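You operate a simulated robot arm through the tools that you are given. There is no shell and no other tool.

You run a simulated two-armed robot. Do the job below in one go: nothing can be reset, and whatever is moved stays where it is left.

## Task
Test the cabinet's stop button: start, hit it, twist it free, reset.

It is judged by the outcome, as a careful person would: the job done as asked, and still so three seconds after it is handed in. It fails if anything else is knocked over, pushed out of place, dropped, spilled or broken.

## Robot
Two 7-joint arms with two-finger parallel grippers on one trunk that stands fixed in place. Base frame: the origin is at the foot of the trunk, x ahead of it, y to its left, z up. Lengths are in m, angles in degrees, forces in N, time in s.
The left shoulder is at [0.05, 0.177, 1.154], the right one opposite. With the tool pointing down near the work surface each hand reaches from about 0.2 to 0.7 m from the base axis, measured 20 degrees to its own side. Payload 3.43 kg a hand.
The TCP of each hand is the grasp point between the finger pads, 0.034 m short of the fingertips. In the tool frame z runs along the fingers and y along their closing line. Largest opening 0.128 m; finger width 0.024, thickness 0.012; the body of the gripper, 0.048 by 0.13 m, starts 0.096 m behind the TCP.
Orientation is told as [roll, pitch, yaw] about the base's x, y, z axes, in that order, counted from this pose: with the fingers straight down and closing along the base's y, the tool's x points along the base's -x, its y along +y and its z along -z.

## Interface
- The arms move only by the tool servo_tool. It takes "left_rows", "right_rows" or both (then of equal length, played together; a hand with none holds still); each is a list of rows, each a list of 7 numbers: the shift along the base's x, y, z in units of 40 mm (1.0 is 40 mm), then the turn, a rotation vector about the base's x, y, z in units of 8 degrees (1.0 is 8 degrees), then the gripper command, from -1 (fully open) to 1 (shut), values between in proportion. In form: [[dx, dy, dz, ax, ay, az, jaw], ...]. A call has 1 to 20 rows; each row shifts and turns the commanded pose from where the row before left it. A call with a number of a shift or a turn outside -1 to 1 is refused whole. A row lasts 0.2 s, in which the tool goes at most 0.05 m and 8.6 degrees; a call with a longer step from one row to the next is refused whole, and so is a gripper value outside its range. A pose out of reach is approached as far as the arm can. The call stops where the force on the tool passes 80 N (or 10 N more than at its start, if that is more) or the arm is blocked; 0.2 s more then pass. The fingers move at their own pace (about 0.108 m/s each) and stop on an object; they squeeze with about 40 N. The grip force told is the motor's: it shows also when the fingers shut on nothing. Time passes only in rows, and 0.2 s behind the last, so rows that do not move let the fingers close. The reply holds the time, the measured pose of the TCP, the force on the tool along the base axes, the opening and the grip force, in the units named above and with some noise, with the torque about the TCP (base axes, N m) and any sound that the robot's microphone picked up.
- Cameras (640 x 400 px; columns grow to the right, rows downward): "scene" is now at [0.1547, -0.042, 1.3471]; the picture's right is [-0.46, -0.89, 0.00], its down [-0.25, 0.13, -0.96] and it looks along [0.85, -0.44, -0.28] (base axes); focal length 302 px, centre (320, 200). "left" rides on the left gripper at [0.076, 0.011, -0.16] in its tool frame; the picture's right is [-0.15, 0.99, 0.00], its down [-0.88, -0.13, -0.46] and it looks along [-0.45, -0.07, 0.89] (tool axes); focal length 234 px, centre (320, 200). "right" rides on the right gripper at [0.076, -0.011, -0.16] in its tool frame; the picture's right is [0.15, 0.99, 0.00], its down [-0.88, 0.13, -0.46] and it looks along [-0.45, 0.07, 0.89] (tool axes); focal length 234 px, centre (320, 200). There is no depth. A picture from a camera that has moved, and an enlarged one, comes with that camera's place and axes in the base frame and with its lens.
- grab_frame(camera): a new picture of that camera. It takes no simulated time.
- move_column(by): slides the trunk up (or, below 0, down) by that many m; the arms and the scene camera ride with it, the base frame stays. It gives what a move gives, with no picture.
- pan_tilt(pan, tilt): turns the head with the scene camera to pan (to the left, within 80 degrees either way) and tilt (down, from -29 to 69), counted from straight ahead of the robot. It gives what a move gives.
- inspect(camera, box): a new picture of the part [left, top, right, bottom] of that camera's present view, enlarged. It takes no simulated time.
- job_done(): hands the job in; it is judged then, once.

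Places have to be worked out from the pictures, the camera data and where the tool is seen. Open the grippers and draw the arms clear of the work before you hand the job in, unless the task says otherwise.

The tools are called after ">>>" as name(argument=value, ...) on one line, values as JSON. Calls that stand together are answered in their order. servo_tool: Moves the arms, as the interface text tells. Its arguments: {"type":"object","properties":{"left_rows":{"type":"array","items":{"type":"array","items":{"type":"number"}}},"right_rows":{"type":"array","items":{"type":"array","items":{"type":"number"}}}},"required":[]} The other tools are called the same way: move_column (by) slides the trunk up or down; pan_tilt (pan, tilt) turns the head that bears the scene camera; grab_frame (camera) takes a picture; inspect (camera, box) takes an enlarged picture of a part of a camera's view; job_done () hands the job in.

At the start:

```text
time_s: 0.0
left_position: [0.3707, -0.034, 1.2504]
left_tool_rot: [0.0, 0.0, 0.1]
left_contact_force: [-0.5, 0.3, -1.0]
left_wrist_torque: [0.02, -0.04, 0.01]
left_width: 0.128
left_gripper_force: 0.1
right_position: [0.3527, -0.3835, 1.2049]
right_tool_rot: [0.1, 0.0, 0.0]
right_contact_force: [-0.7, 0.3, 0.0]
right_wrist_torque: [0.0, 0.01, -0.01]
right_width: 0.1279
right_gripper_force: 0.0
trunk travel left (down, up): [-0.325, 0.076]
head pan, tilt: [-27.3, 16.2]
```

scene: 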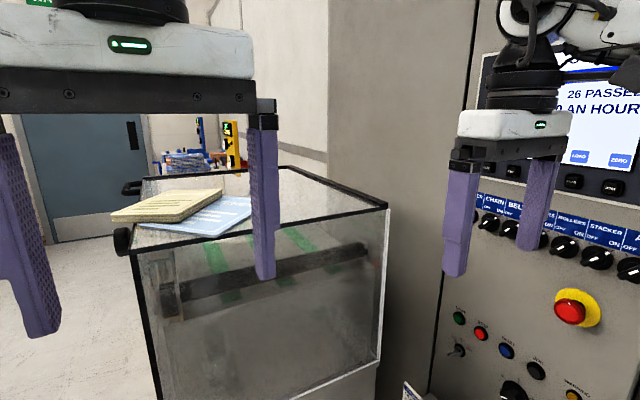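
right: 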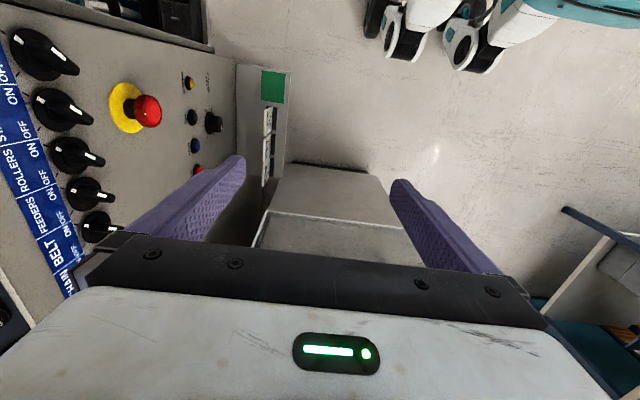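
left: 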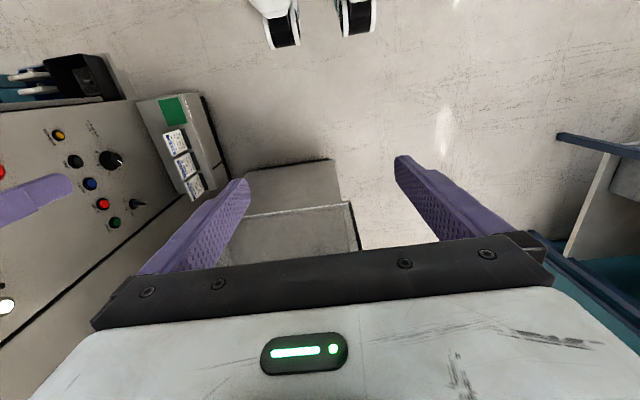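

The scene picture shows a control cabinet to the right with a red mushroom stop button, selector switches and small buttons. I turn the head towards it to read the labels.

>>> pan_tilt(pan=-50, tilt=25)

```text
time_s: 0.9
left_position: [0.3714, -0.0347, 1.2495]
left_tool_rot: [0.0, 0.0, 0.0]
left_contact_force: [0.4, -0.6, 0.5]
left_wrist_torque: [-0.01, -0.02, -0.02]
left_width: 0.128
left_gripper_force: 0.1
right_position: [0.3519, -0.3832, 1.2049]
right_tool_rot: [0.0, 0.0, 0.1]
right_contact_force: [-0.3, -0.5, 0.3]
right_wrist_torque: [-0.02, 0.0, -0.01]
right_width: 0.1283
right_gripper_force: 0.0
trunk travel left (down, up): [-0.325, 0.076]
head pan, tilt: [-50.0, 25.0]
```

The head has turned; I take a picture of the cabinet now.

>>> grab_frame(camera="scene")

>>> inspect(camera="right", box=[0, 0, 320, 260])

>>> inspect(camera="left", box=[0, 40, 260, 260])

```text
taken
camera scene: at [0.131, -0.0696, 1.3328], right [-0.77, -0.64, 0.0], down [-0.27, 0.32, -0.91], along [0.58, -0.69, -0.42], focal length 302 px, centre (320, 200)
```

scene: 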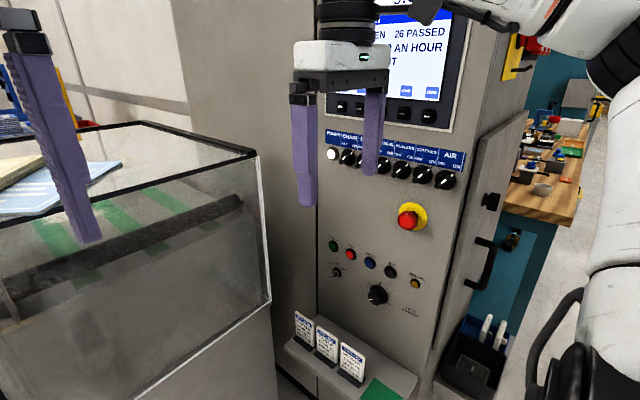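

```text
1.54 times, centred on (160, 130) of right
camera zoom: at [0.2758, -0.3944, 1.3653], right [-0.15, 0.99, 0.0], down [0.88, 0.13, 0.46], along [0.45, 0.07, -0.89], focal length 360 px, centre (566, 308)
```

zoom: 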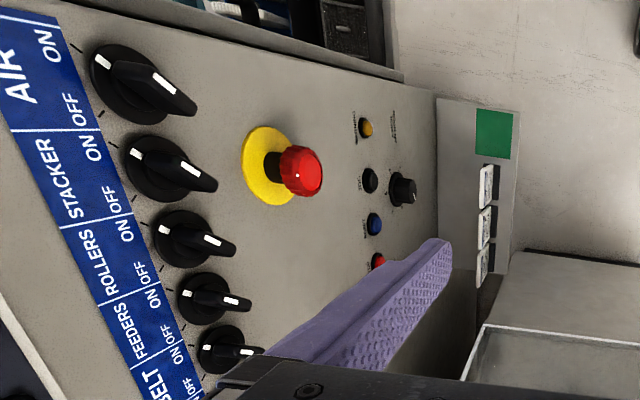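

```text
1.82 times, centred on (130, 150) of left
camera zoom: at [0.2949, -0.0237, 1.4093], right [0.15, 0.99, 0.0], down [0.88, -0.13, 0.46], along [0.45, -0.07, -0.89], focal length 426 px, centre (666, 291)
```

zoom: 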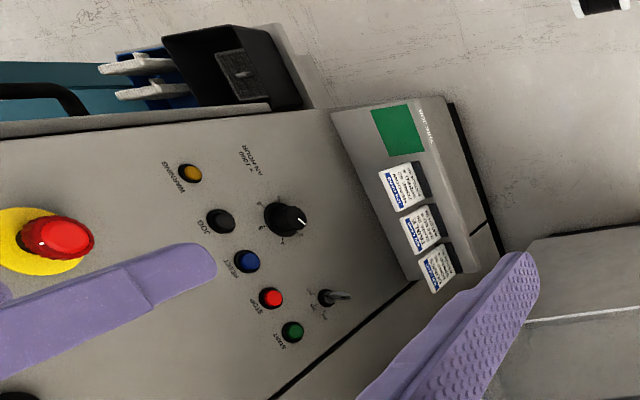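

The panel has START (green), STOP (red), RESET (blue), JOG (black), WARNINGS (yellow), and the red mushroom stop. I zoom in on the labels, cards and screen.

>>> inspect(camera="scene", box=[310, 200, 460, 320])

>>> inspect(camera="scene", box=[280, 300, 430, 400])

>>> inspect(camera="scene", box=[310, 0, 480, 200])

```text
3.33 times, centred on (385, 260) of scene
camera zoom: at [0.131, -0.0696, 1.3328], right [-0.77, -0.64, 0.0], down [-0.27, 0.32, -0.91], along [0.58, -0.69, -0.42], focal length 1006 px, centre (103, 0)
```

zoom: 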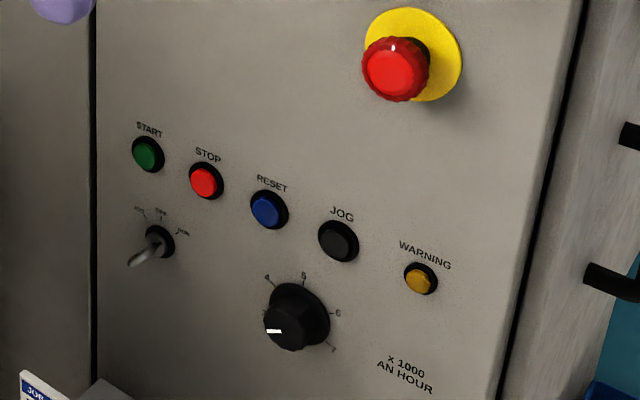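

```text
4.00 times, centred on (355, 350) of scene
camera zoom: at [0.131, -0.0696, 1.3328], right [-0.77, -0.64, 0.0], down [-0.27, 0.32, -0.91], along [0.58, -0.69, -0.42], focal length 1207 px, centre (180, -400)
```

zoom: 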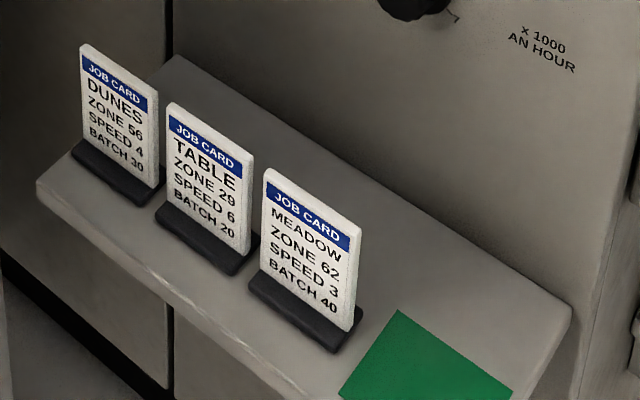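

```text
2.00 times, centred on (395, 100) of scene
camera zoom: at [0.131, -0.0696, 1.3328], right [-0.77, -0.64, 0.0], down [-0.27, 0.32, -0.91], along [0.58, -0.69, -0.42], focal length 604 px, centre (170, 400)
```

zoom: 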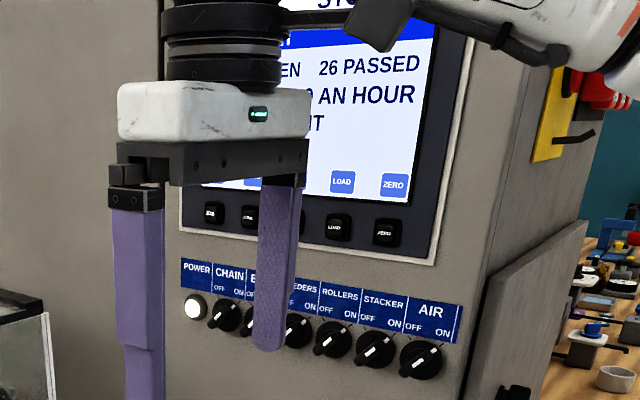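

The stop button lies near (0.35, -0.63, 1.02) on a panel facing +y. Before I turn the right hand towards it, the left hand has to get out of the way, so I look to the left first to check that it is free there.

>>> pan_tilt(pan=30, tilt=20)

>>> grab_frame(camera="scene")

```text
time_s: 2.4
left_position: [0.3722, -0.0353, 1.2495]
left_tool_rot: [0.0, 0.0, 0.0]
left_contact_force: [-0.4, 0.7, 0.2]
left_wrist_torque: [0.01, -0.01, 0.01]
left_width: 0.1279
left_gripper_force: 0.1
right_position: [0.3531, -0.3827, 1.2052]
right_tool_rot: [0.1, 0.0, 0.1]
right_contact_force: [-0.4, 0.2, -0.1]
right_wrist_torque: [0.01, 0.01, -0.02]
right_width: 0.1279
right_gripper_force: 0.1
trunk travel left (down, up): [-0.325, 0.076]
head pan, tilt: [30.0, 20.0]
```

```text
taken
camera scene: at [0.1524, 0.0474, 1.3409], right [0.5, -0.87, 0.0], down [-0.3, -0.17, -0.94], along [0.81, 0.47, -0.34], focal length 302 px, centre (320, 200)
```

scene: 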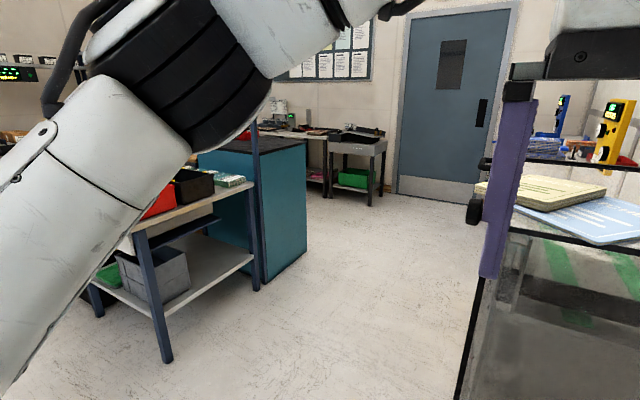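

The space left of the left hand is free at its height (the bench is lower and farther away). I shift the left hand 0.28 m to the left and slightly back.

>>> servo_tool(left_rows=[[0, 0.9, 0, 0, 0, 0, -1], [0, 0.9, 0, 0, 0, 0, -1], [0, 0.9, 0, 0, 0, 0, -1], [0, 0.9, 0, 0, 0, 0, -1], [-0.2, 0.9, 0, 0, 0, 0, -1], [-0.2, 0.9, 0, 0, 0, 0, -1], [-0.2, 0.9, 0, 0, 0, 0, -1], [-0.2, 0.7, 0, 0, 0, 0, -1]])

>>> pan_tilt(pan=-58, tilt=20)

>>> grab_frame(camera="scene")

```text
time_s: 4.2
left_position: [0.3383, 0.2476, 1.2508]
left_tool_rot: [0.0, 0.0, -0.1]
left_contact_force: [-0.1, 0.2, -0.5]
left_wrist_torque: [-0.02, -0.03, 0.0]
left_width: 0.1279
left_gripper_force: 0.1
right_position: [0.3528, -0.3827, 1.2059]
right_tool_rot: [0.0, 0.0, 0.0]
right_contact_force: [0.4, 0.2, -0.2]
right_wrist_torque: [0.0, -0.02, 0.01]
right_width: 0.128
right_gripper_force: 0.1
trunk travel left (down, up): [-0.325, 0.076]
head pan, tilt: [30.0, 20.0]
```

```text
time_s: 5.8
left_position: [0.3384, 0.2463, 1.251]
left_tool_rot: [0.0, -0.1, 0.0]
left_contact_force: [-0.7, -0.2, 0.1]
left_wrist_torque: [0.0, 0.01, 0.01]
left_width: 0.1276
left_gripper_force: 0.0
right_position: [0.354, -0.383, 1.2047]
right_tool_rot: [0.0, 0.0, 0.1]
right_contact_force: [-0.3, 0.1, 0.2]
right_wrist_torque: [-0.01, -0.01, -0.01]
right_width: 0.1282
right_gripper_force: 0.0
trunk travel left (down, up): [-0.325, 0.076]
head pan, tilt: [-58.0, 20.0]
```

```text
taken
camera scene: at [0.1211, -0.078, 1.3409], right [-0.85, -0.53, 0.0], down [-0.18, 0.29, -0.94], along [0.5, -0.8, -0.34], focal length 302 px, centre (320, 200)
```

scene: 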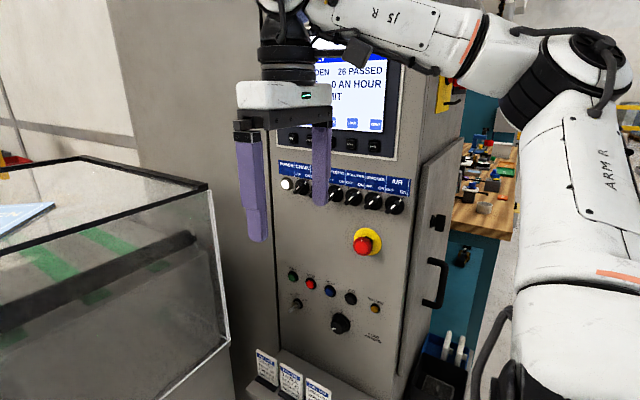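

Now I turn the right hand (roll towards -90) so its fingers point at the panel (-y). I do half first and check.

>>> servo_tool(right_rows=[[0, 0, 0, -1, 0, 0, -1], [0, 0, 0, -1, 0, 0, -1], [0, 0, 0, -1, 0, 0, -1], [0, 0, 0, -1, 0, 0, -1], [0, 0, 0, -1, 0, 0, -1], [0, 0, 0, -1, 0, 0, -1]])

>>> grab_frame(camera="scene")

>>> grab_frame(camera="right")

```text
time_s: 7.2
left_position: [0.3384, 0.2472, 1.251]
left_tool_rot: [0.0, 0.0, 0.0]
left_contact_force: [0.2, 0.0, -0.4]
left_wrist_torque: [-0.01, 0.0, 0.01]
left_width: 0.1279
left_gripper_force: 0.1
right_position: [0.3545, -0.3842, 1.2041]
right_tool_rot: [-48.0, 0.0, 0.0]
right_contact_force: [-0.2, 0.7, 0.4]
right_wrist_torque: [0.01, 0.04, -0.01]
right_width: 0.128
right_gripper_force: 0.2
trunk travel left (down, up): [-0.325, 0.076]
head pan, tilt: [-58.0, 20.0]
```

```text
taken
camera scene: at [0.1215, -0.0782, 1.3408], right [-0.85, -0.53, 0.0], down [-0.18, 0.29, -0.94], along [0.5, -0.8, -0.34], focal length 302 px, centre (320, 200)
```

scene: 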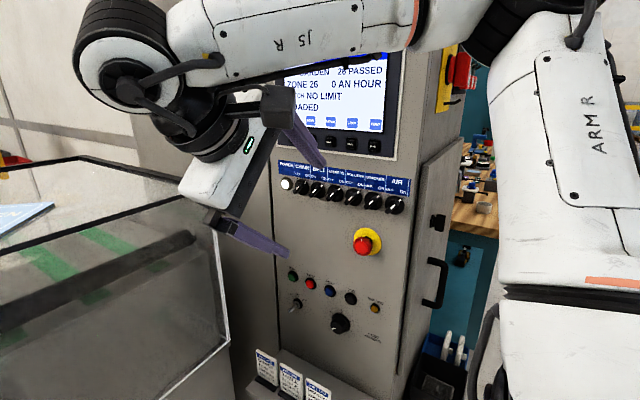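

```text
taken
camera right: at [0.2765, -0.2717, 1.3199], right [-0.15, 0.66, -0.74], down [0.88, 0.43, 0.21], along [0.45, -0.62, -0.64], focal length 234 px, centre (320, 200)
```

right: 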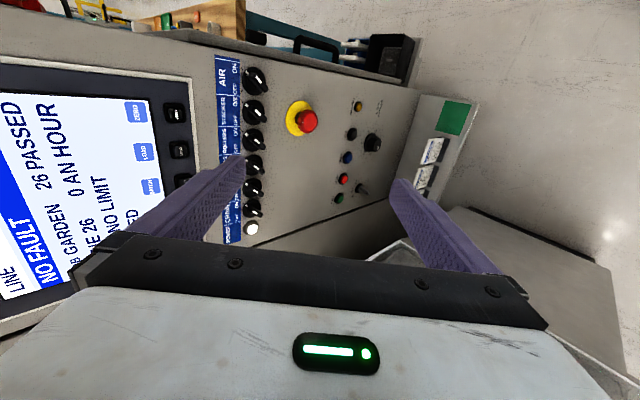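

The arm turns well. I read the screen and the switches from here.

>>> inspect(camera="right", box=[0, 40, 260, 310])

>>> inspect(camera="scene", box=[270, 40, 420, 220])

>>> inspect(camera="right", box=[200, 50, 420, 250])

```text
1.48 times, centred on (130, 175) of right
camera zoom: at [0.2765, -0.2717, 1.3199], right [-0.15, 0.66, -0.74], down [0.88, 0.43, 0.21], along [0.45, -0.62, -0.64], focal length 347 px, centre (602, 237)
```

zoom: 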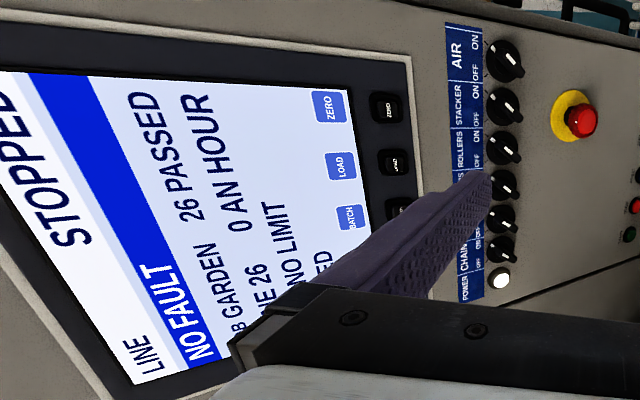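

```text
2.22 times, centred on (345, 130) of scene
camera zoom: at [0.1215, -0.0782, 1.3408], right [-0.85, -0.53, 0.0], down [-0.18, 0.29, -0.94], along [0.5, -0.8, -0.34], focal length 670 px, centre (264, 356)
```

zoom: 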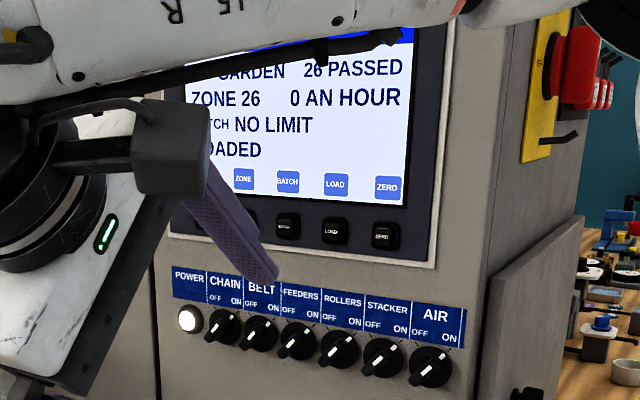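

```text
2.00 times, centred on (310, 150) of right
camera zoom: at [0.2765, -0.2717, 1.3199], right [-0.15, 0.66, -0.74], down [0.88, 0.43, 0.21], along [0.45, -0.62, -0.64], focal length 468 px, centre (340, 300)
```

zoom: 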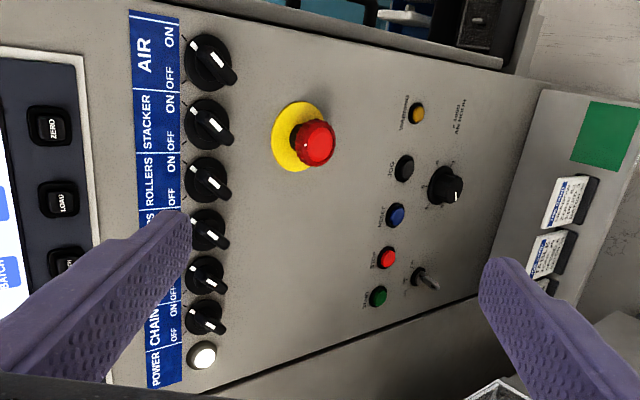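

The screen reads LINE STOPPED, NO FAULT, job GARDEN, LOADED; the POWER lamp is lit. I finish turning the right hand to point straight at the panel and look at it squarely.

>>> servo_tool(right_rows=[[0, 0, -0.3, -1, 0, 0, -1], [0, 0, -0.3, -1, 0, 0, -1], [0, 0, -0.4, -1, 0, 0, -1], [0, 0, -0.5, -1, 0, 0, -1], [0, 0, -0.5, -1, 0, 0, -1], [0, 0, -0.5, -0.25, 0, 0, -1]])

>>> grab_frame(camera="right")

>>> grab_frame(camera="scene")

```text
time_s: 8.6
left_position: [0.3392, 0.2468, 1.2513]
left_tool_rot: [-0.1, 0.0, 0.0]
left_contact_force: [-0.6, -0.9, -0.3]
left_wrist_torque: [0.0, 0.0, -0.01]
left_width: 0.1279
left_gripper_force: 0.0
right_position: [0.341, -0.5242, 1.0851]
right_tool_rot: [-89.8, -0.1, 0.1]
right_contact_force: [1.1, 0.1, 0.1]
right_wrist_torque: [-0.01, 0.01, -0.02]
right_width: 0.1278
right_gripper_force: 0.0
right hand out of reach, approached as far as the arm can: row 2, 3, 4, 5, 6
trunk travel left (down, up): [-0.325, 0.076]
head pan, tilt: [-58.0, 20.0]
```

```text
taken
camera right: at [0.2638, -0.3642, 1.0985], right [-0.15, 0.0, -0.99], down [0.88, 0.46, -0.13], along [0.45, -0.89, -0.07], focal length 234 px, centre (320, 200)
```

right: 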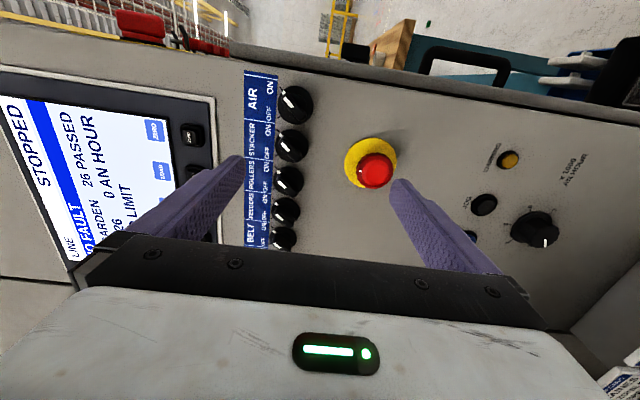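

```text
taken
camera scene: at [0.1212, -0.0782, 1.3409], right [-0.85, -0.53, 0.0], down [-0.18, 0.29, -0.94], along [0.5, -0.8, -0.34], focal length 302 px, centre (320, 200)
```

scene: 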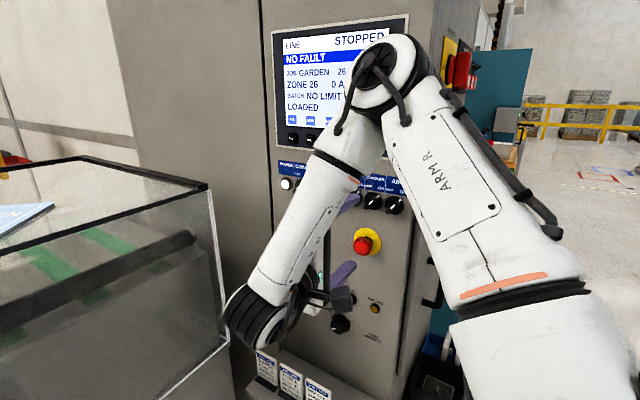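

The arm folded and went further towards the panel than asked (0.341, -0.524, 1.085), as close poses are out of reach; nothing was touched (forces about zero). I check with a small step towards the panel whether the command counts from the measured pose.

>>> servo_tool(right_rows=[[0, -0.25, 0, 0, 0, 0, -1]])

```text
time_s: 9.0
left_position: [0.3384, 0.2462, 1.2519]
left_tool_rot: [0.0, 0.0, 0.1]
left_contact_force: [0.5, 0.3, 0.2]
left_wrist_torque: [-0.03, -0.01, 0.01]
left_width: 0.1279
left_gripper_force: 0.0
right_position: [0.3428, -0.5332, 1.0856]
right_tool_rot: [-90.0, 0.0, 0.0]
right_contact_force: [-0.4, 0.1, -0.6]
right_wrist_torque: [-0.04, 0.02, 0.01]
right_width: 0.1282
right_gripper_force: 0.1
trunk travel left (down, up): [-0.325, 0.076]
head pan, tilt: [-58.0, 20.0]
```

A small step counts from the measured pose (now y -0.533). I zoom the right camera onto the stop button, the switches and the small buttons.

>>> inspect(camera="right", box=[240, 60, 420, 260])

>>> inspect(camera="right", box=[440, 110, 640, 280])

>>> inspect(camera="scene", box=[260, 180, 420, 360])

```text
2.00 times, centred on (330, 160) of right
camera zoom: at [0.2658, -0.3742, 1.0977], right [-0.15, 0.0, -0.99], down [0.88, 0.46, -0.13], along [0.45, -0.89, -0.07], focal length 468 px, centre (300, 280)
```

zoom: 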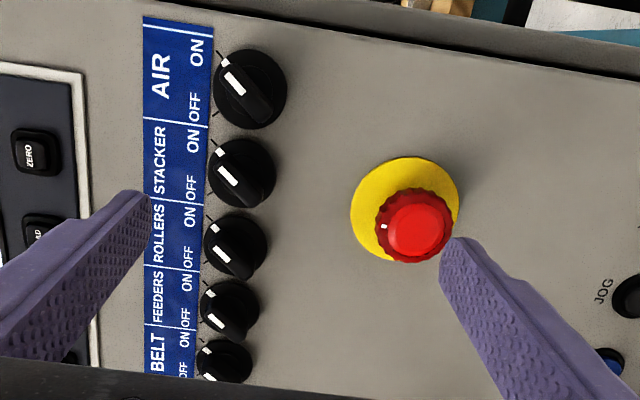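

```text
2.35 times, centred on (540, 195) of right
camera zoom: at [0.2658, -0.3742, 1.0977], right [-0.15, 0.0, -0.99], down [0.88, 0.46, -0.13], along [0.45, -0.89, -0.07], focal length 551 px, centre (-198, 212)
```

zoom: 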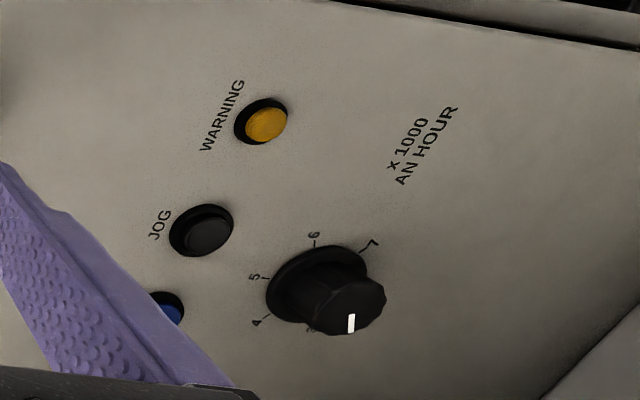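

```text
2.22 times, centred on (340, 270) of scene
camera zoom: at [0.1211, -0.0782, 1.3408], right [-0.85, -0.53, 0.0], down [-0.18, 0.29, -0.94], along [0.5, -0.8, -0.34], focal length 670 px, centre (276, 44)
```

zoom: 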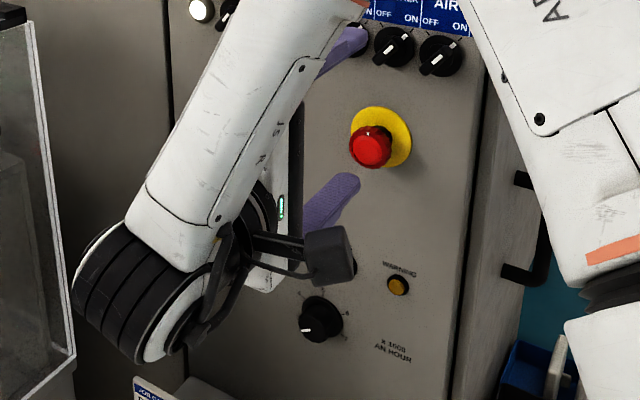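

All selector switches point to ON. From the pictures I work out: stop head front (0.350, -0.625, 1.018), panel vertical facing +y, small buttons at z ≈ 0.845, front y ≈ -0.651, with START x ≈ 0.568, STOP 0.508, RESET 0.446. I move the right hand down and left in two stages while yawing it about 30° so the wrist keeps clear of the glass tank.

>>> servo_tool(right_rows=[[0.5, 0, -0.75, 0, 0, 0.47, -1], [0.5, 0, -0.75, 0, 0, 0.47, -1], [0.5, 0, -0.75, 0, 0, 0.47, 0], [0.5, 0, -0.75, 0, 0, 0.47, 1]])

>>> grab_frame(camera="scene")

>>> grab_frame(camera="right")

```text
time_s: 10.0
left_position: [0.3397, 0.2457, 1.2516]
left_tool_rot: [0.0, 0.0, 0.1]
left_contact_force: [0.2, 0.1, 0.7]
left_wrist_torque: [0.02, 0.0, -0.02]
left_width: 0.128
left_gripper_force: 0.1
right_position: [0.4218, -0.5325, 0.967]
right_tool_rot: [-89.9, 0.0, 15.1]
right_contact_force: [0.4, -0.2, -0.1]
right_wrist_torque: [0.03, 0.03, 0.01]
right_width: 0.0049
right_gripper_force: 0.1
trunk travel left (down, up): [-0.325, 0.076]
head pan, tilt: [-58.0, 20.0]
```

```text
taken
camera scene: at [0.1213, -0.0783, 1.3408], right [-0.85, -0.53, 0.0], down [-0.18, 0.29, -0.94], along [0.5, -0.8, -0.34], focal length 302 px, centre (320, 200)
```

scene: 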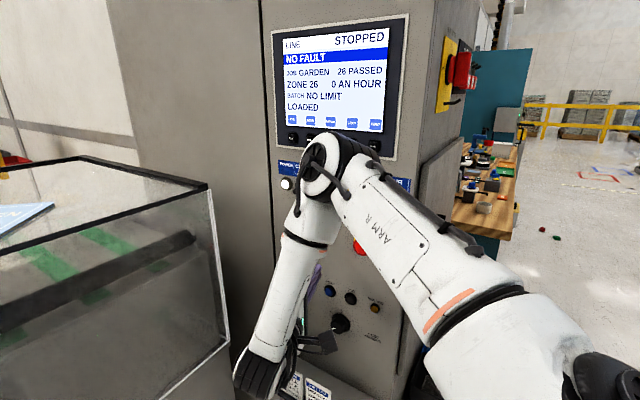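

```text
taken
camera right: at [0.306, -0.3984, 0.9792], right [-0.14, -0.04, -0.99], down [0.73, 0.67, -0.13], along [0.67, -0.74, -0.07], focal length 234 px, centre (320, 200)
```

right: 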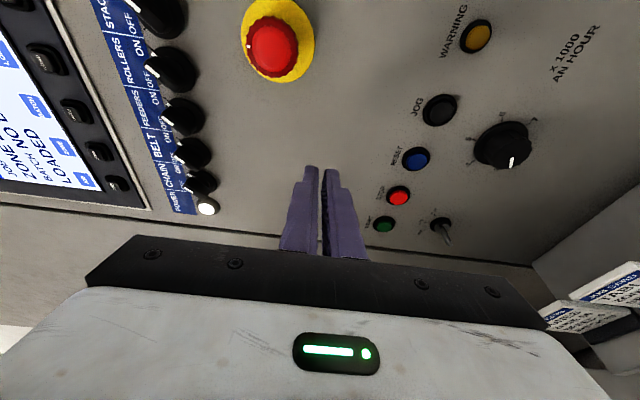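

Elbow and wrist are well clear of the panel and tank, the jaw is shut, and the screen is visible. I go on to a point in front of START: TCP about (0.566, -0.56, 0.845), yaw 15°.

>>> servo_tool(right_rows=[[0.72, -0.1, -0.61, 0, 0, 0, 1], [0.72, -0.1, -0.61, 0, 0, 0, 1], [0.72, -0.15, -0.61, 0, 0, 0, 1], [0.72, -0.15, -0.61, 0, 0, 0, 1], [0.72, -0.15, -0.61, 0, 0, 0, 1]])

>>> grab_frame(camera="scene")

>>> grab_frame(camera="right")

```text
time_s: 11.2
left_position: [0.3384, 0.247, 1.2521]
left_tool_rot: [0.0, 0.0, 0.0]
left_contact_force: [0.1, -0.7, 0.6]
left_wrist_torque: [0.01, 0.0, 0.04]
left_width: 0.1279
left_gripper_force: 0.0
right_position: [0.5057, -0.5928, 0.9809]
right_tool_rot: [-89.8, 0.0, 15.2]
right_contact_force: [0.4, -0.8, 0.0]
right_wrist_torque: [0.0, -0.01, 0.01]
right_width: 0.0001
right_gripper_force: 33.1
right hand out of reach, approached as far as the arm can: row 1, 2, 3, 4, 5
trunk travel left (down, up): [-0.325, 0.076]
head pan, tilt: [-58.0, 20.0]
```

```text
taken
camera scene: at [0.1211, -0.0781, 1.3408], right [-0.85, -0.53, 0.0], down [-0.18, 0.29, -0.94], along [0.5, -0.8, -0.34], focal length 302 px, centre (320, 200)
```

scene: 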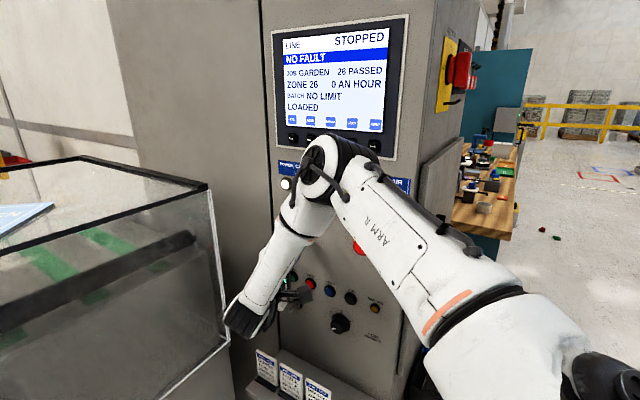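

```text
taken
camera right: at [0.3904, -0.4585, 0.9933], right [-0.14, -0.03, -0.99], down [0.73, 0.67, -0.13], along [0.67, -0.74, -0.07], focal length 234 px, centre (320, 200)
```

right: 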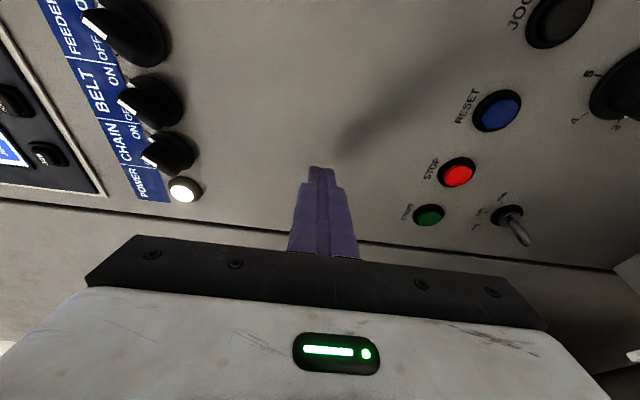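

START was out of reach in this posture (the forearm hangs too steeply); the hand stopped free of contact at (0.506, -0.593, 0.981). I back the hand off the panel, then lower the trunk so the shoulder is nearer the button height.

>>> servo_tool(right_rows=[[-0.5, 0.5, 0.1, 0, 0, 0, 1], [-0.5, 0.5, 0.1, 0, 0, 0, 1], [-0.5, 0.4, 0.1, 0, 0, 0, 1]])

>>> grab_frame(camera="scene")

```text
time_s: 12.0
left_position: [0.3389, 0.2467, 1.2523]
left_tool_rot: [0.0, 0.0, 0.0]
left_contact_force: [-0.1, -1.1, 1.1]
left_wrist_torque: [-0.04, 0.03, 0.02]
left_width: 0.1279
left_gripper_force: 0.0
right_position: [0.4452, -0.5373, 0.9903]
right_tool_rot: [-90.0, -0.1, 15.0]
right_contact_force: [0.3, 0.0, 0.1]
right_wrist_torque: [0.01, 0.02, -0.01]
right_width: 0.0001
right_gripper_force: 33.0
trunk travel left (down, up): [-0.325, 0.076]
head pan, tilt: [-58.0, 20.0]
```

```text
taken
camera scene: at [0.1209, -0.0779, 1.3409], right [-0.85, -0.53, 0.0], down [-0.18, 0.29, -0.94], along [0.5, -0.8, -0.34], focal length 302 px, centre (320, 200)
```

scene: 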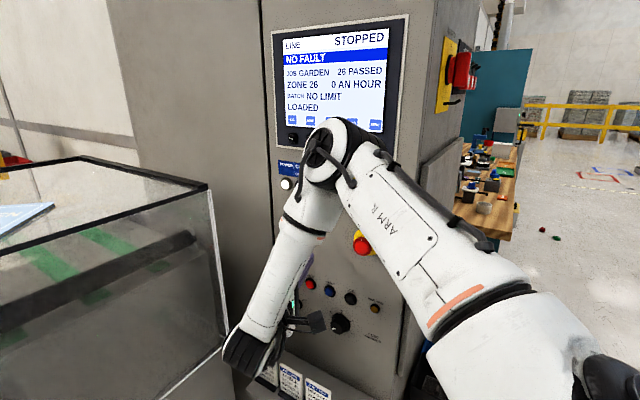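

The hand is at (0.445, -0.537, 0.990), clear of the panel by about 8 cm. I lower the trunk 0.18 m.

>>> move_column(by=-0.18)

>>> pan_tilt(pan=-58, tilt=8)

>>> grab_frame(camera="scene")

>>> grab_frame(camera="right")

```text
time_s: 14.0
left_position: [0.338, 0.2467, 1.0711]
left_tool_rot: [0.0, 0.0, 0.0]
left_contact_force: [0.3, 0.4, 0.1]
left_wrist_torque: [0.05, -0.02, 0.0]
left_width: 0.1279
left_gripper_force: 0.0
right_position: [0.4456, -0.5372, 0.8111]
right_tool_rot: [-90.0, 0.0, 15.0]
right_contact_force: [-0.1, 0.3, -0.4]
right_wrist_torque: [0.02, 0.0, 0.02]
right_width: 0.0
right_gripper_force: 32.9
trunk travel left (down, up): [-0.145, 0.256]
head pan, tilt: [-58.0, 20.0]
```

```text
time_s: 14.8
left_position: [0.338, 0.2464, 1.0718]
left_tool_rot: [0.0, 0.1, 0.0]
left_contact_force: [0.1, 0.0, -0.4]
left_wrist_torque: [-0.02, 0.0, -0.03]
left_width: 0.1281
left_gripper_force: 0.1
right_position: [0.4456, -0.5392, 0.811]
right_tool_rot: [-90.0, 0.0, 15.0]
right_contact_force: [-0.1, 0.8, -0.6]
right_wrist_torque: [-0.01, -0.02, -0.01]
right_width: 0.0002
right_gripper_force: 32.9
trunk travel left (down, up): [-0.145, 0.256]
head pan, tilt: [-58.0, 8.0]
```

```text
taken
camera scene: at [0.1208, -0.0776, 1.1803], right [-0.85, -0.53, 0.0], down [-0.07, 0.12, -0.99], along [0.52, -0.84, -0.14], focal length 302 px, centre (320, 200)
```

scene: 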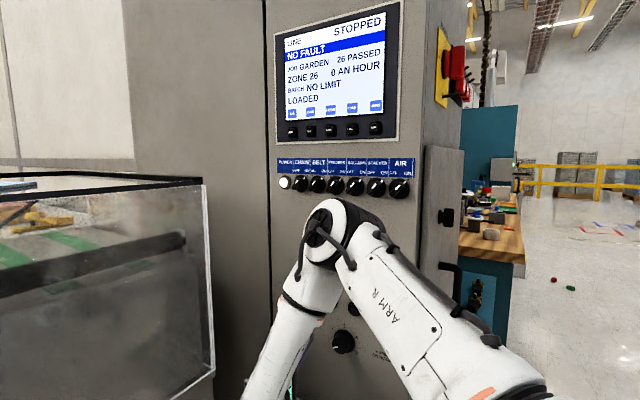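

```text
taken
camera right: at [0.3294, -0.4036, 0.8228], right [-0.14, -0.04, -0.99], down [0.73, 0.67, -0.13], along [0.67, -0.74, -0.07], focal length 234 px, centre (320, 200)
```

right: 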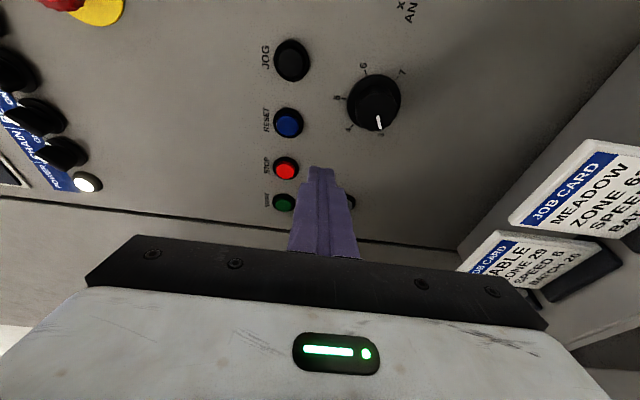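

The trunk is down and screen and buttons are visible. I zoom on START in the hand camera to fix its place.

>>> inspect(camera="right", box=[240, 90, 360, 230])

```text
2.86 times, centred on (300, 160) of right
camera zoom: at [0.3294, -0.4036, 0.8228], right [-0.14, -0.04, -0.99], down [0.73, 0.67, -0.13], along [0.67, -0.74, -0.07], focal length 669 px, centre (377, 314)
```

zoom: 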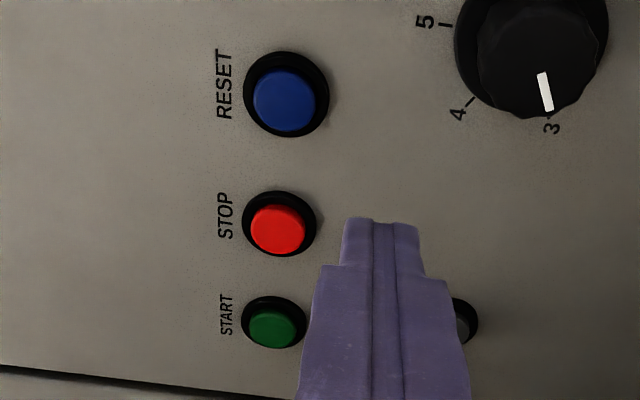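

START's cap is at about (0.568, -0.648, 0.851). I move in front of it first in x and z, keeping my distance from the panel.

>>> servo_tool(right_rows=[[0.6, 0, 0.2, 0, 0, 0, 1], [0.6, 0, 0.2, 0, 0, 0, 1], [0.6, 0, 0.2, 0, 0, 0, 1], [0.6, 0, 0.2, 0, 0, 0, 1], [0.6, 0, 0.2, 0, 0, 0, 1]])

>>> grab_frame(camera="right")

>>> grab_frame(camera="scene")

```text
time_s: 15.9
left_position: [0.339, 0.2481, 1.0708]
left_tool_rot: [0.0, -0.1, 0.1]
left_contact_force: [0.7, 0.3, 0.1]
left_wrist_torque: [0.0, -0.02, -0.03]
left_width: 0.1282
left_gripper_force: 0.1
right_position: [0.562, -0.5412, 0.857]
right_tool_rot: [-89.9, 0.0, 15.1]
right_contact_force: [-0.2, -0.1, 1.0]
right_wrist_torque: [0.0, 0.0, 0.02]
right_width: 0.0
right_gripper_force: 33.7
right hand out of reach, approached as far as the arm can: row 5
trunk travel left (down, up): [-0.145, 0.256]
head pan, tilt: [-58.0, 8.0]
```

```text
taken
camera right: at [0.4452, -0.4064, 0.8699], right [-0.14, -0.04, -0.99], down [0.73, 0.67, -0.13], along [0.67, -0.74, -0.07], focal length 234 px, centre (320, 200)
```

right: 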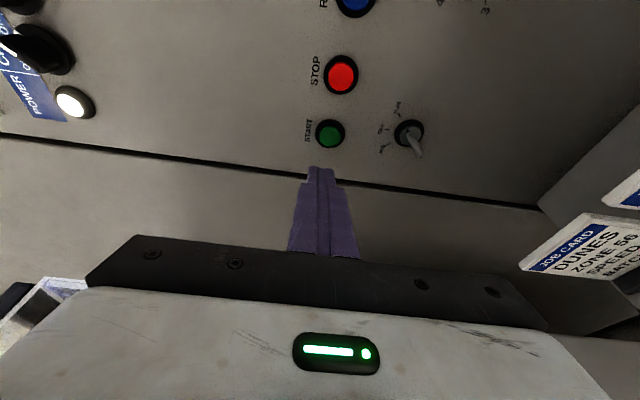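

```text
taken
camera scene: at [0.1207, -0.0776, 1.1804], right [-0.85, -0.53, 0.0], down [-0.07, 0.12, -0.99], along [0.52, -0.84, -0.14], focal length 302 px, centre (320, 200)
```

scene: 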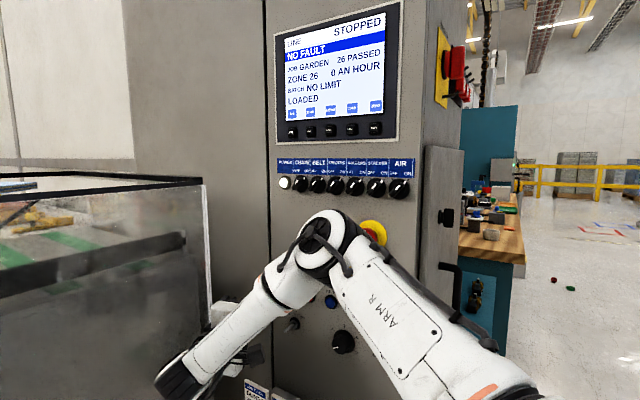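

The hand is in front of START, at the edge of its reach, with no contact. I zoom to check the aim.

>>> inspect(camera="right", box=[270, 50, 400, 200])

```text
2.67 times, centred on (335, 125) of right
camera zoom: at [0.4452, -0.4064, 0.8699], right [-0.14, -0.04, -0.99], down [0.73, 0.67, -0.13], along [0.67, -0.74, -0.07], focal length 624 px, centre (280, 400)
```

zoom: 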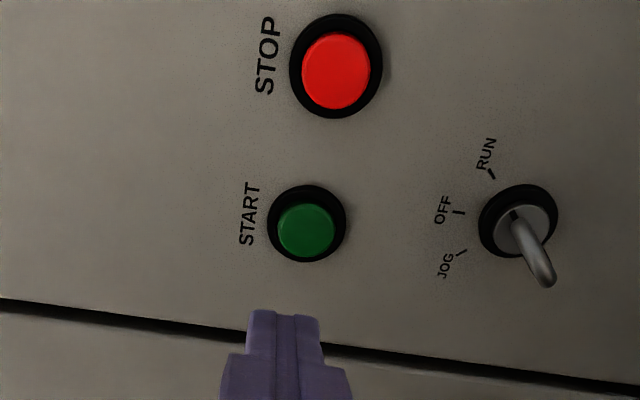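

Below START there is a lever switch marked JOG / OFF / RUN. I zoom in on it further to see how it stands.

>>> inspect(camera="right", box=[350, 85, 420, 170])

>>> inspect(camera="scene", box=[270, 280, 370, 360])

```text
4.71 times, centred on (385, 128) of right
camera zoom: at [0.4452, -0.4064, 0.8699], right [-0.14, -0.04, -0.99], down [0.73, 0.67, -0.13], along [0.67, -0.74, -0.07], focal length 1102 px, centre (14, 541)
```

zoom: 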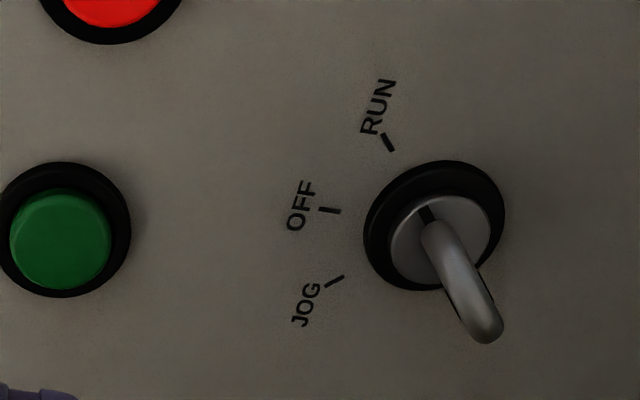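

```text
5.00 times, centred on (320, 320) of scene
camera zoom: at [0.1207, -0.0776, 1.1804], right [-0.85, -0.53, 0.0], down [-0.07, 0.12, -0.99], along [0.52, -0.84, -0.14], focal length 1509 px, centre (320, -400)
```

zoom: 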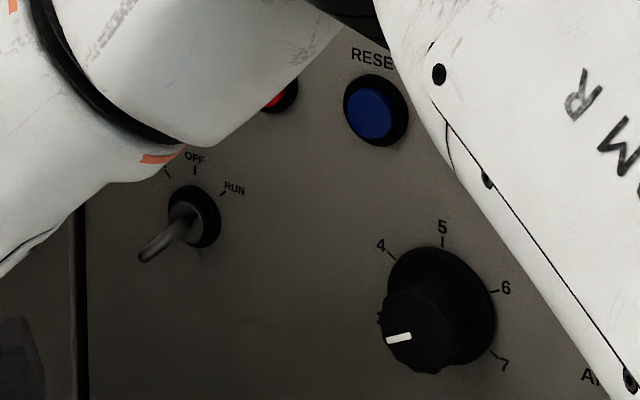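

The index line on that switch points to RUN, so it stands right. Aim: START cap at about (0.563, -0.642, 0.851). I line up and close in to a centimetre or so.

>>> servo_tool(right_rows=[[-0.15, -0.4, -0.15, 0, 0, 0, 1], [0, -0.6, 0, 0, 0, 0, 1], [0, -0.25, 0, 0, 0, 0, 1]])

>>> inspect(camera="right", box=[260, 100, 400, 240])

```text
time_s: 16.8
left_position: [0.3375, 0.2468, 1.0719]
left_tool_rot: [0.0, 0.0, 0.0]
left_contact_force: [0.0, -0.5, 0.3]
left_wrist_torque: [0.03, -0.02, 0.05]
left_width: 0.1281
left_gripper_force: 0.0
right_position: [0.5558, -0.5915, 0.8497]
right_tool_rot: [-89.9, 0.0, 15.0]
right_contact_force: [-0.4, 0.0, -0.1]
right_wrist_torque: [-0.02, 0.01, -0.01]
right_width: 0.0
right_gripper_force: 33.3
trunk travel left (down, up): [-0.145, 0.256]
head pan, tilt: [-58.0, 8.0]
```

```text
2.86 times, centred on (330, 170) of right
camera zoom: at [0.4397, -0.4574, 0.8612], right [-0.14, -0.04, -0.99], down [0.73, 0.67, -0.13], along [0.67, -0.74, -0.07], focal length 669 px, centre (291, 286)
```

zoom: 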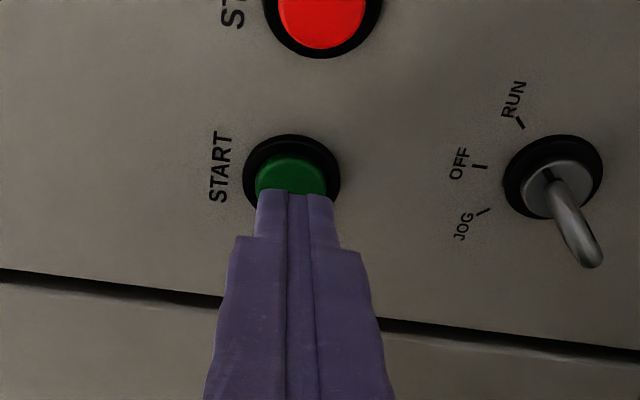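

The tip is centred on START's cap. I close in by 8 mm and then push in small steps, watching the force.

>>> servo_tool(right_rows=[[0, -0.1, 0, 0, 0, 0, 1], [0, -0.1, 0, 0, 0, 0, 1]])

>>> inspect(camera="right", box=[260, 100, 400, 240])

```text
time_s: 17.4
left_position: [0.338, 0.2473, 1.071]
left_tool_rot: [0.0, 0.0, -0.1]
left_contact_force: [-0.5, 0.5, 0.2]
left_wrist_torque: [0.01, 0.02, 0.04]
left_width: 0.1282
left_gripper_force: 0.0
right_position: [0.5564, -0.6002, 0.8496]
right_tool_rot: [-89.9, -0.1, 15.0]
right_contact_force: [0.4, -0.9, 0.2]
right_wrist_torque: [-0.03, 0.01, -0.02]
right_width: 0.0
right_gripper_force: 32.8
trunk travel left (down, up): [-0.145, 0.256]
head pan, tilt: [-58.0, 8.0]
```

```text
2.86 times, centred on (330, 170) of right
camera zoom: at [0.4398, -0.4645, 0.8616], right [-0.14, -0.04, -0.99], down [0.73, 0.67, -0.13], along [0.67, -0.74, -0.07], focal length 669 px, centre (291, 286)
```

zoom: 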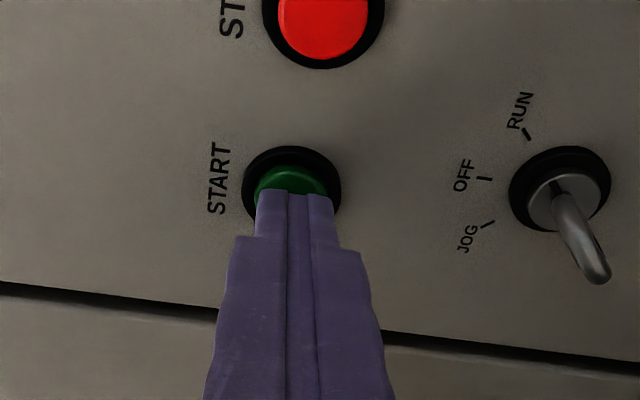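

No contact yet; I keep pushing in 2 mm steps.

>>> servo_tool(right_rows=[[0, -0.06, 0, 0, 0, 0, 1], [0, -0.06, 0, 0, 0, 0, 1]])

>>> servo_tool(right_rows=[[0, -0.05, 0, 0, 0, 0, 1]])

>>> servo_tool(right_rows=[[0, -0.05, 0, 0, 0, 0, 1]])

>>> grab_frame(camera="scene")

```text
time_s: 17.9
left_position: [0.3381, 0.2466, 1.071]
left_tool_rot: [-0.1, 0.1, 0.1]
left_contact_force: [0.1, -0.1, -0.5]
left_wrist_torque: [-0.02, -0.02, 0.01]
left_width: 0.1279
left_gripper_force: 0.1
right_position: [0.555, -0.6037, 0.8486]
right_tool_rot: [-89.9, 0.0, 15.0]
right_contact_force: [-0.2, -0.8, 0.0]
right_wrist_torque: [0.0, -0.02, 0.0]
right_width: 0.0001
right_gripper_force: 33.4
trunk travel left (down, up): [-0.145, 0.256]
head pan, tilt: [-58.0, 8.0]
```

```text
time_s: 18.4
left_position: [0.3386, 0.2469, 1.0716]
left_tool_rot: [0.0, 0.0, 0.0]
left_contact_force: [0.4, -0.1, -0.2]
left_wrist_torque: [-0.02, 0.01, 0.0]
left_width: 0.1281
left_gripper_force: 0.1
right_position: [0.554, -0.6054, 0.8492]
right_tool_rot: [-89.9, 0.0, 15.0]
right_contact_force: [1.0, 0.7, 0.5]
right_wrist_torque: [0.0, 0.01, 0.04]
right_width: 0.0001
right_gripper_force: 33.1
trunk travel left (down, up): [-0.145, 0.256]
head pan, tilt: [-58.0, 8.0]
```

```text
time_s: 18.8
left_position: [0.3377, 0.2468, 1.0715]
left_tool_rot: [0.0, 0.0, 0.1]
left_contact_force: [0.1, 0.5, -0.2]
left_wrist_torque: [0.01, -0.02, 0.01]
left_width: 0.1278
left_gripper_force: 0.1
right_position: [0.5546, -0.6065, 0.8483]
right_tool_rot: [-89.9, 0.1, 15.0]
right_contact_force: [-1.2, 2.7, 1.0]
right_wrist_torque: [0.0, 0.01, -0.06]
right_width: 0.0
right_gripper_force: 32.9
trunk travel left (down, up): [-0.145, 0.256]
head pan, tilt: [-58.0, 8.0]
heard: click
```

```text
taken
camera scene: at [0.1207, -0.0774, 1.1804], right [-0.85, -0.53, 0.0], down [-0.07, 0.12, -0.99], along [0.52, -0.84, -0.14], focal length 302 px, centre (320, 200)
```

scene: 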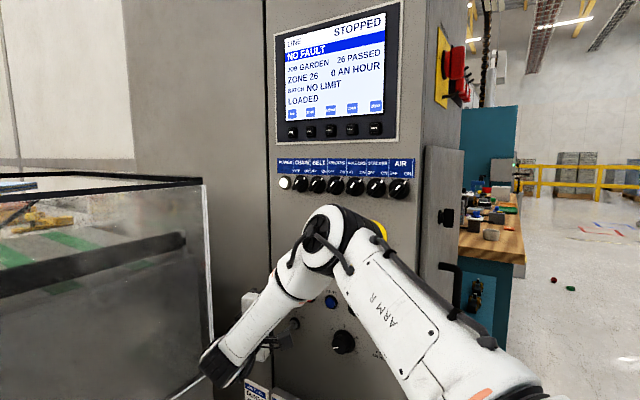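

A click was heard as the cap moved, but the screen still reads STOPPED. I hold still a moment and look again.

>>> servo_tool(right_rows=[[0, -0.02, 0, 0, 0, 0, 1], [0, 0, 0, 0, 0, 0, 1], [0, 0, 0, 0, 0, 0, 1]])

>>> inspect(camera="scene", box=[260, 0, 420, 210])

>>> inspect(camera="right", box=[260, 100, 400, 240])

```text
time_s: 19.6
left_position: [0.3392, 0.247, 1.0722]
left_tool_rot: [0.0, -0.1, 0.0]
left_contact_force: [0.1, -0.3, 0.8]
left_wrist_torque: [-0.03, 0.02, 0.0]
left_width: 0.1279
left_gripper_force: 0.0
right_position: [0.5545, -0.6079, 0.8501]
right_tool_rot: [-89.8, 0.0, 15.0]
right_contact_force: [-1.3, 2.9, -1.5]
right_wrist_torque: [0.06, 0.02, -0.01]
right_width: 0.0
right_gripper_force: 32.8
trunk travel left (down, up): [-0.145, 0.256]
head pan, tilt: [-58.0, 8.0]
```

```text
1.90 times, centred on (340, 105) of scene
camera zoom: at [0.1207, -0.0775, 1.1804], right [-0.85, -0.53, 0.0], down [-0.07, 0.12, -0.99], along [0.52, -0.84, -0.14], focal length 575 px, centre (282, 381)
```

zoom: 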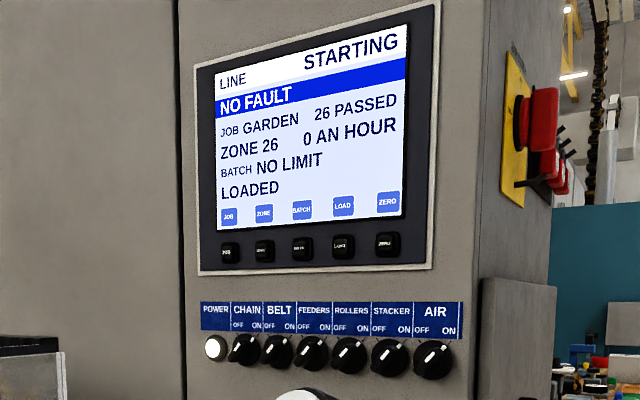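

```text
2.86 times, centred on (330, 170) of right
camera zoom: at [0.4388, -0.4729, 0.8611], right [-0.14, -0.04, -0.99], down [0.73, 0.67, -0.13], along [0.67, -0.74, -0.07], focal length 669 px, centre (291, 286)
```

zoom: 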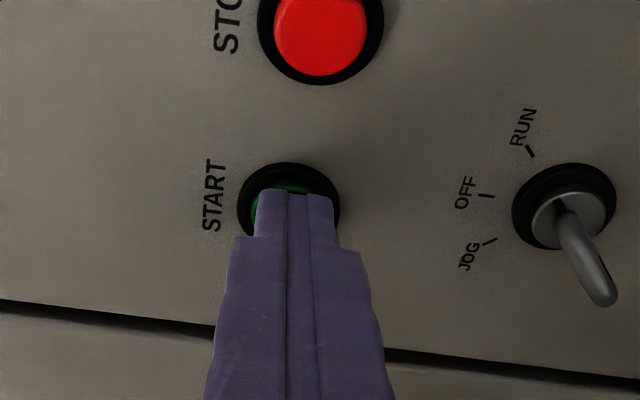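

The screen now reads STARTING. I keep the button held a little longer and see whether it comes to running.

>>> servo_tool(right_rows=[[0, 0, 0, 0, 0, 0, 1], [0, 0, 0, 0, 0, 0, 1], [0, 0, 0, 0, 0, 0, 1], [0, 0, 0, 0, 0, 0, 1], [0, 0, 0, 0, 0, 0, 1]])

>>> inspect(camera="scene", box=[260, 0, 420, 210])

```text
time_s: 20.8
left_position: [0.34, 0.2468, 1.0708]
left_tool_rot: [0.0, 0.0, 0.1]
left_contact_force: [-0.9, -1.2, 0.3]
left_wrist_torque: [0.0, 0.02, -0.01]
left_width: 0.1279
left_gripper_force: 0.0
right_position: [0.5548, -0.6078, 0.8502]
right_tool_rot: [-89.9, 0.1, 15.0]
right_contact_force: [-1.0, 3.1, -1.0]
right_wrist_torque: [0.04, 0.01, -0.02]
right_width: 0.0
right_gripper_force: 33.3
trunk travel left (down, up): [-0.145, 0.256]
head pan, tilt: [-58.0, 8.0]
```

```text
1.90 times, centred on (340, 105) of scene
camera zoom: at [0.1208, -0.0775, 1.1804], right [-0.85, -0.53, 0.0], down [-0.07, 0.12, -0.99], along [0.52, -0.84, -0.14], focal length 575 px, centre (282, 381)
```

zoom: 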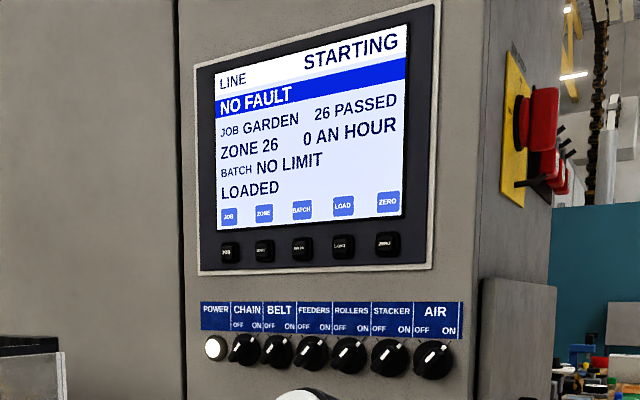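

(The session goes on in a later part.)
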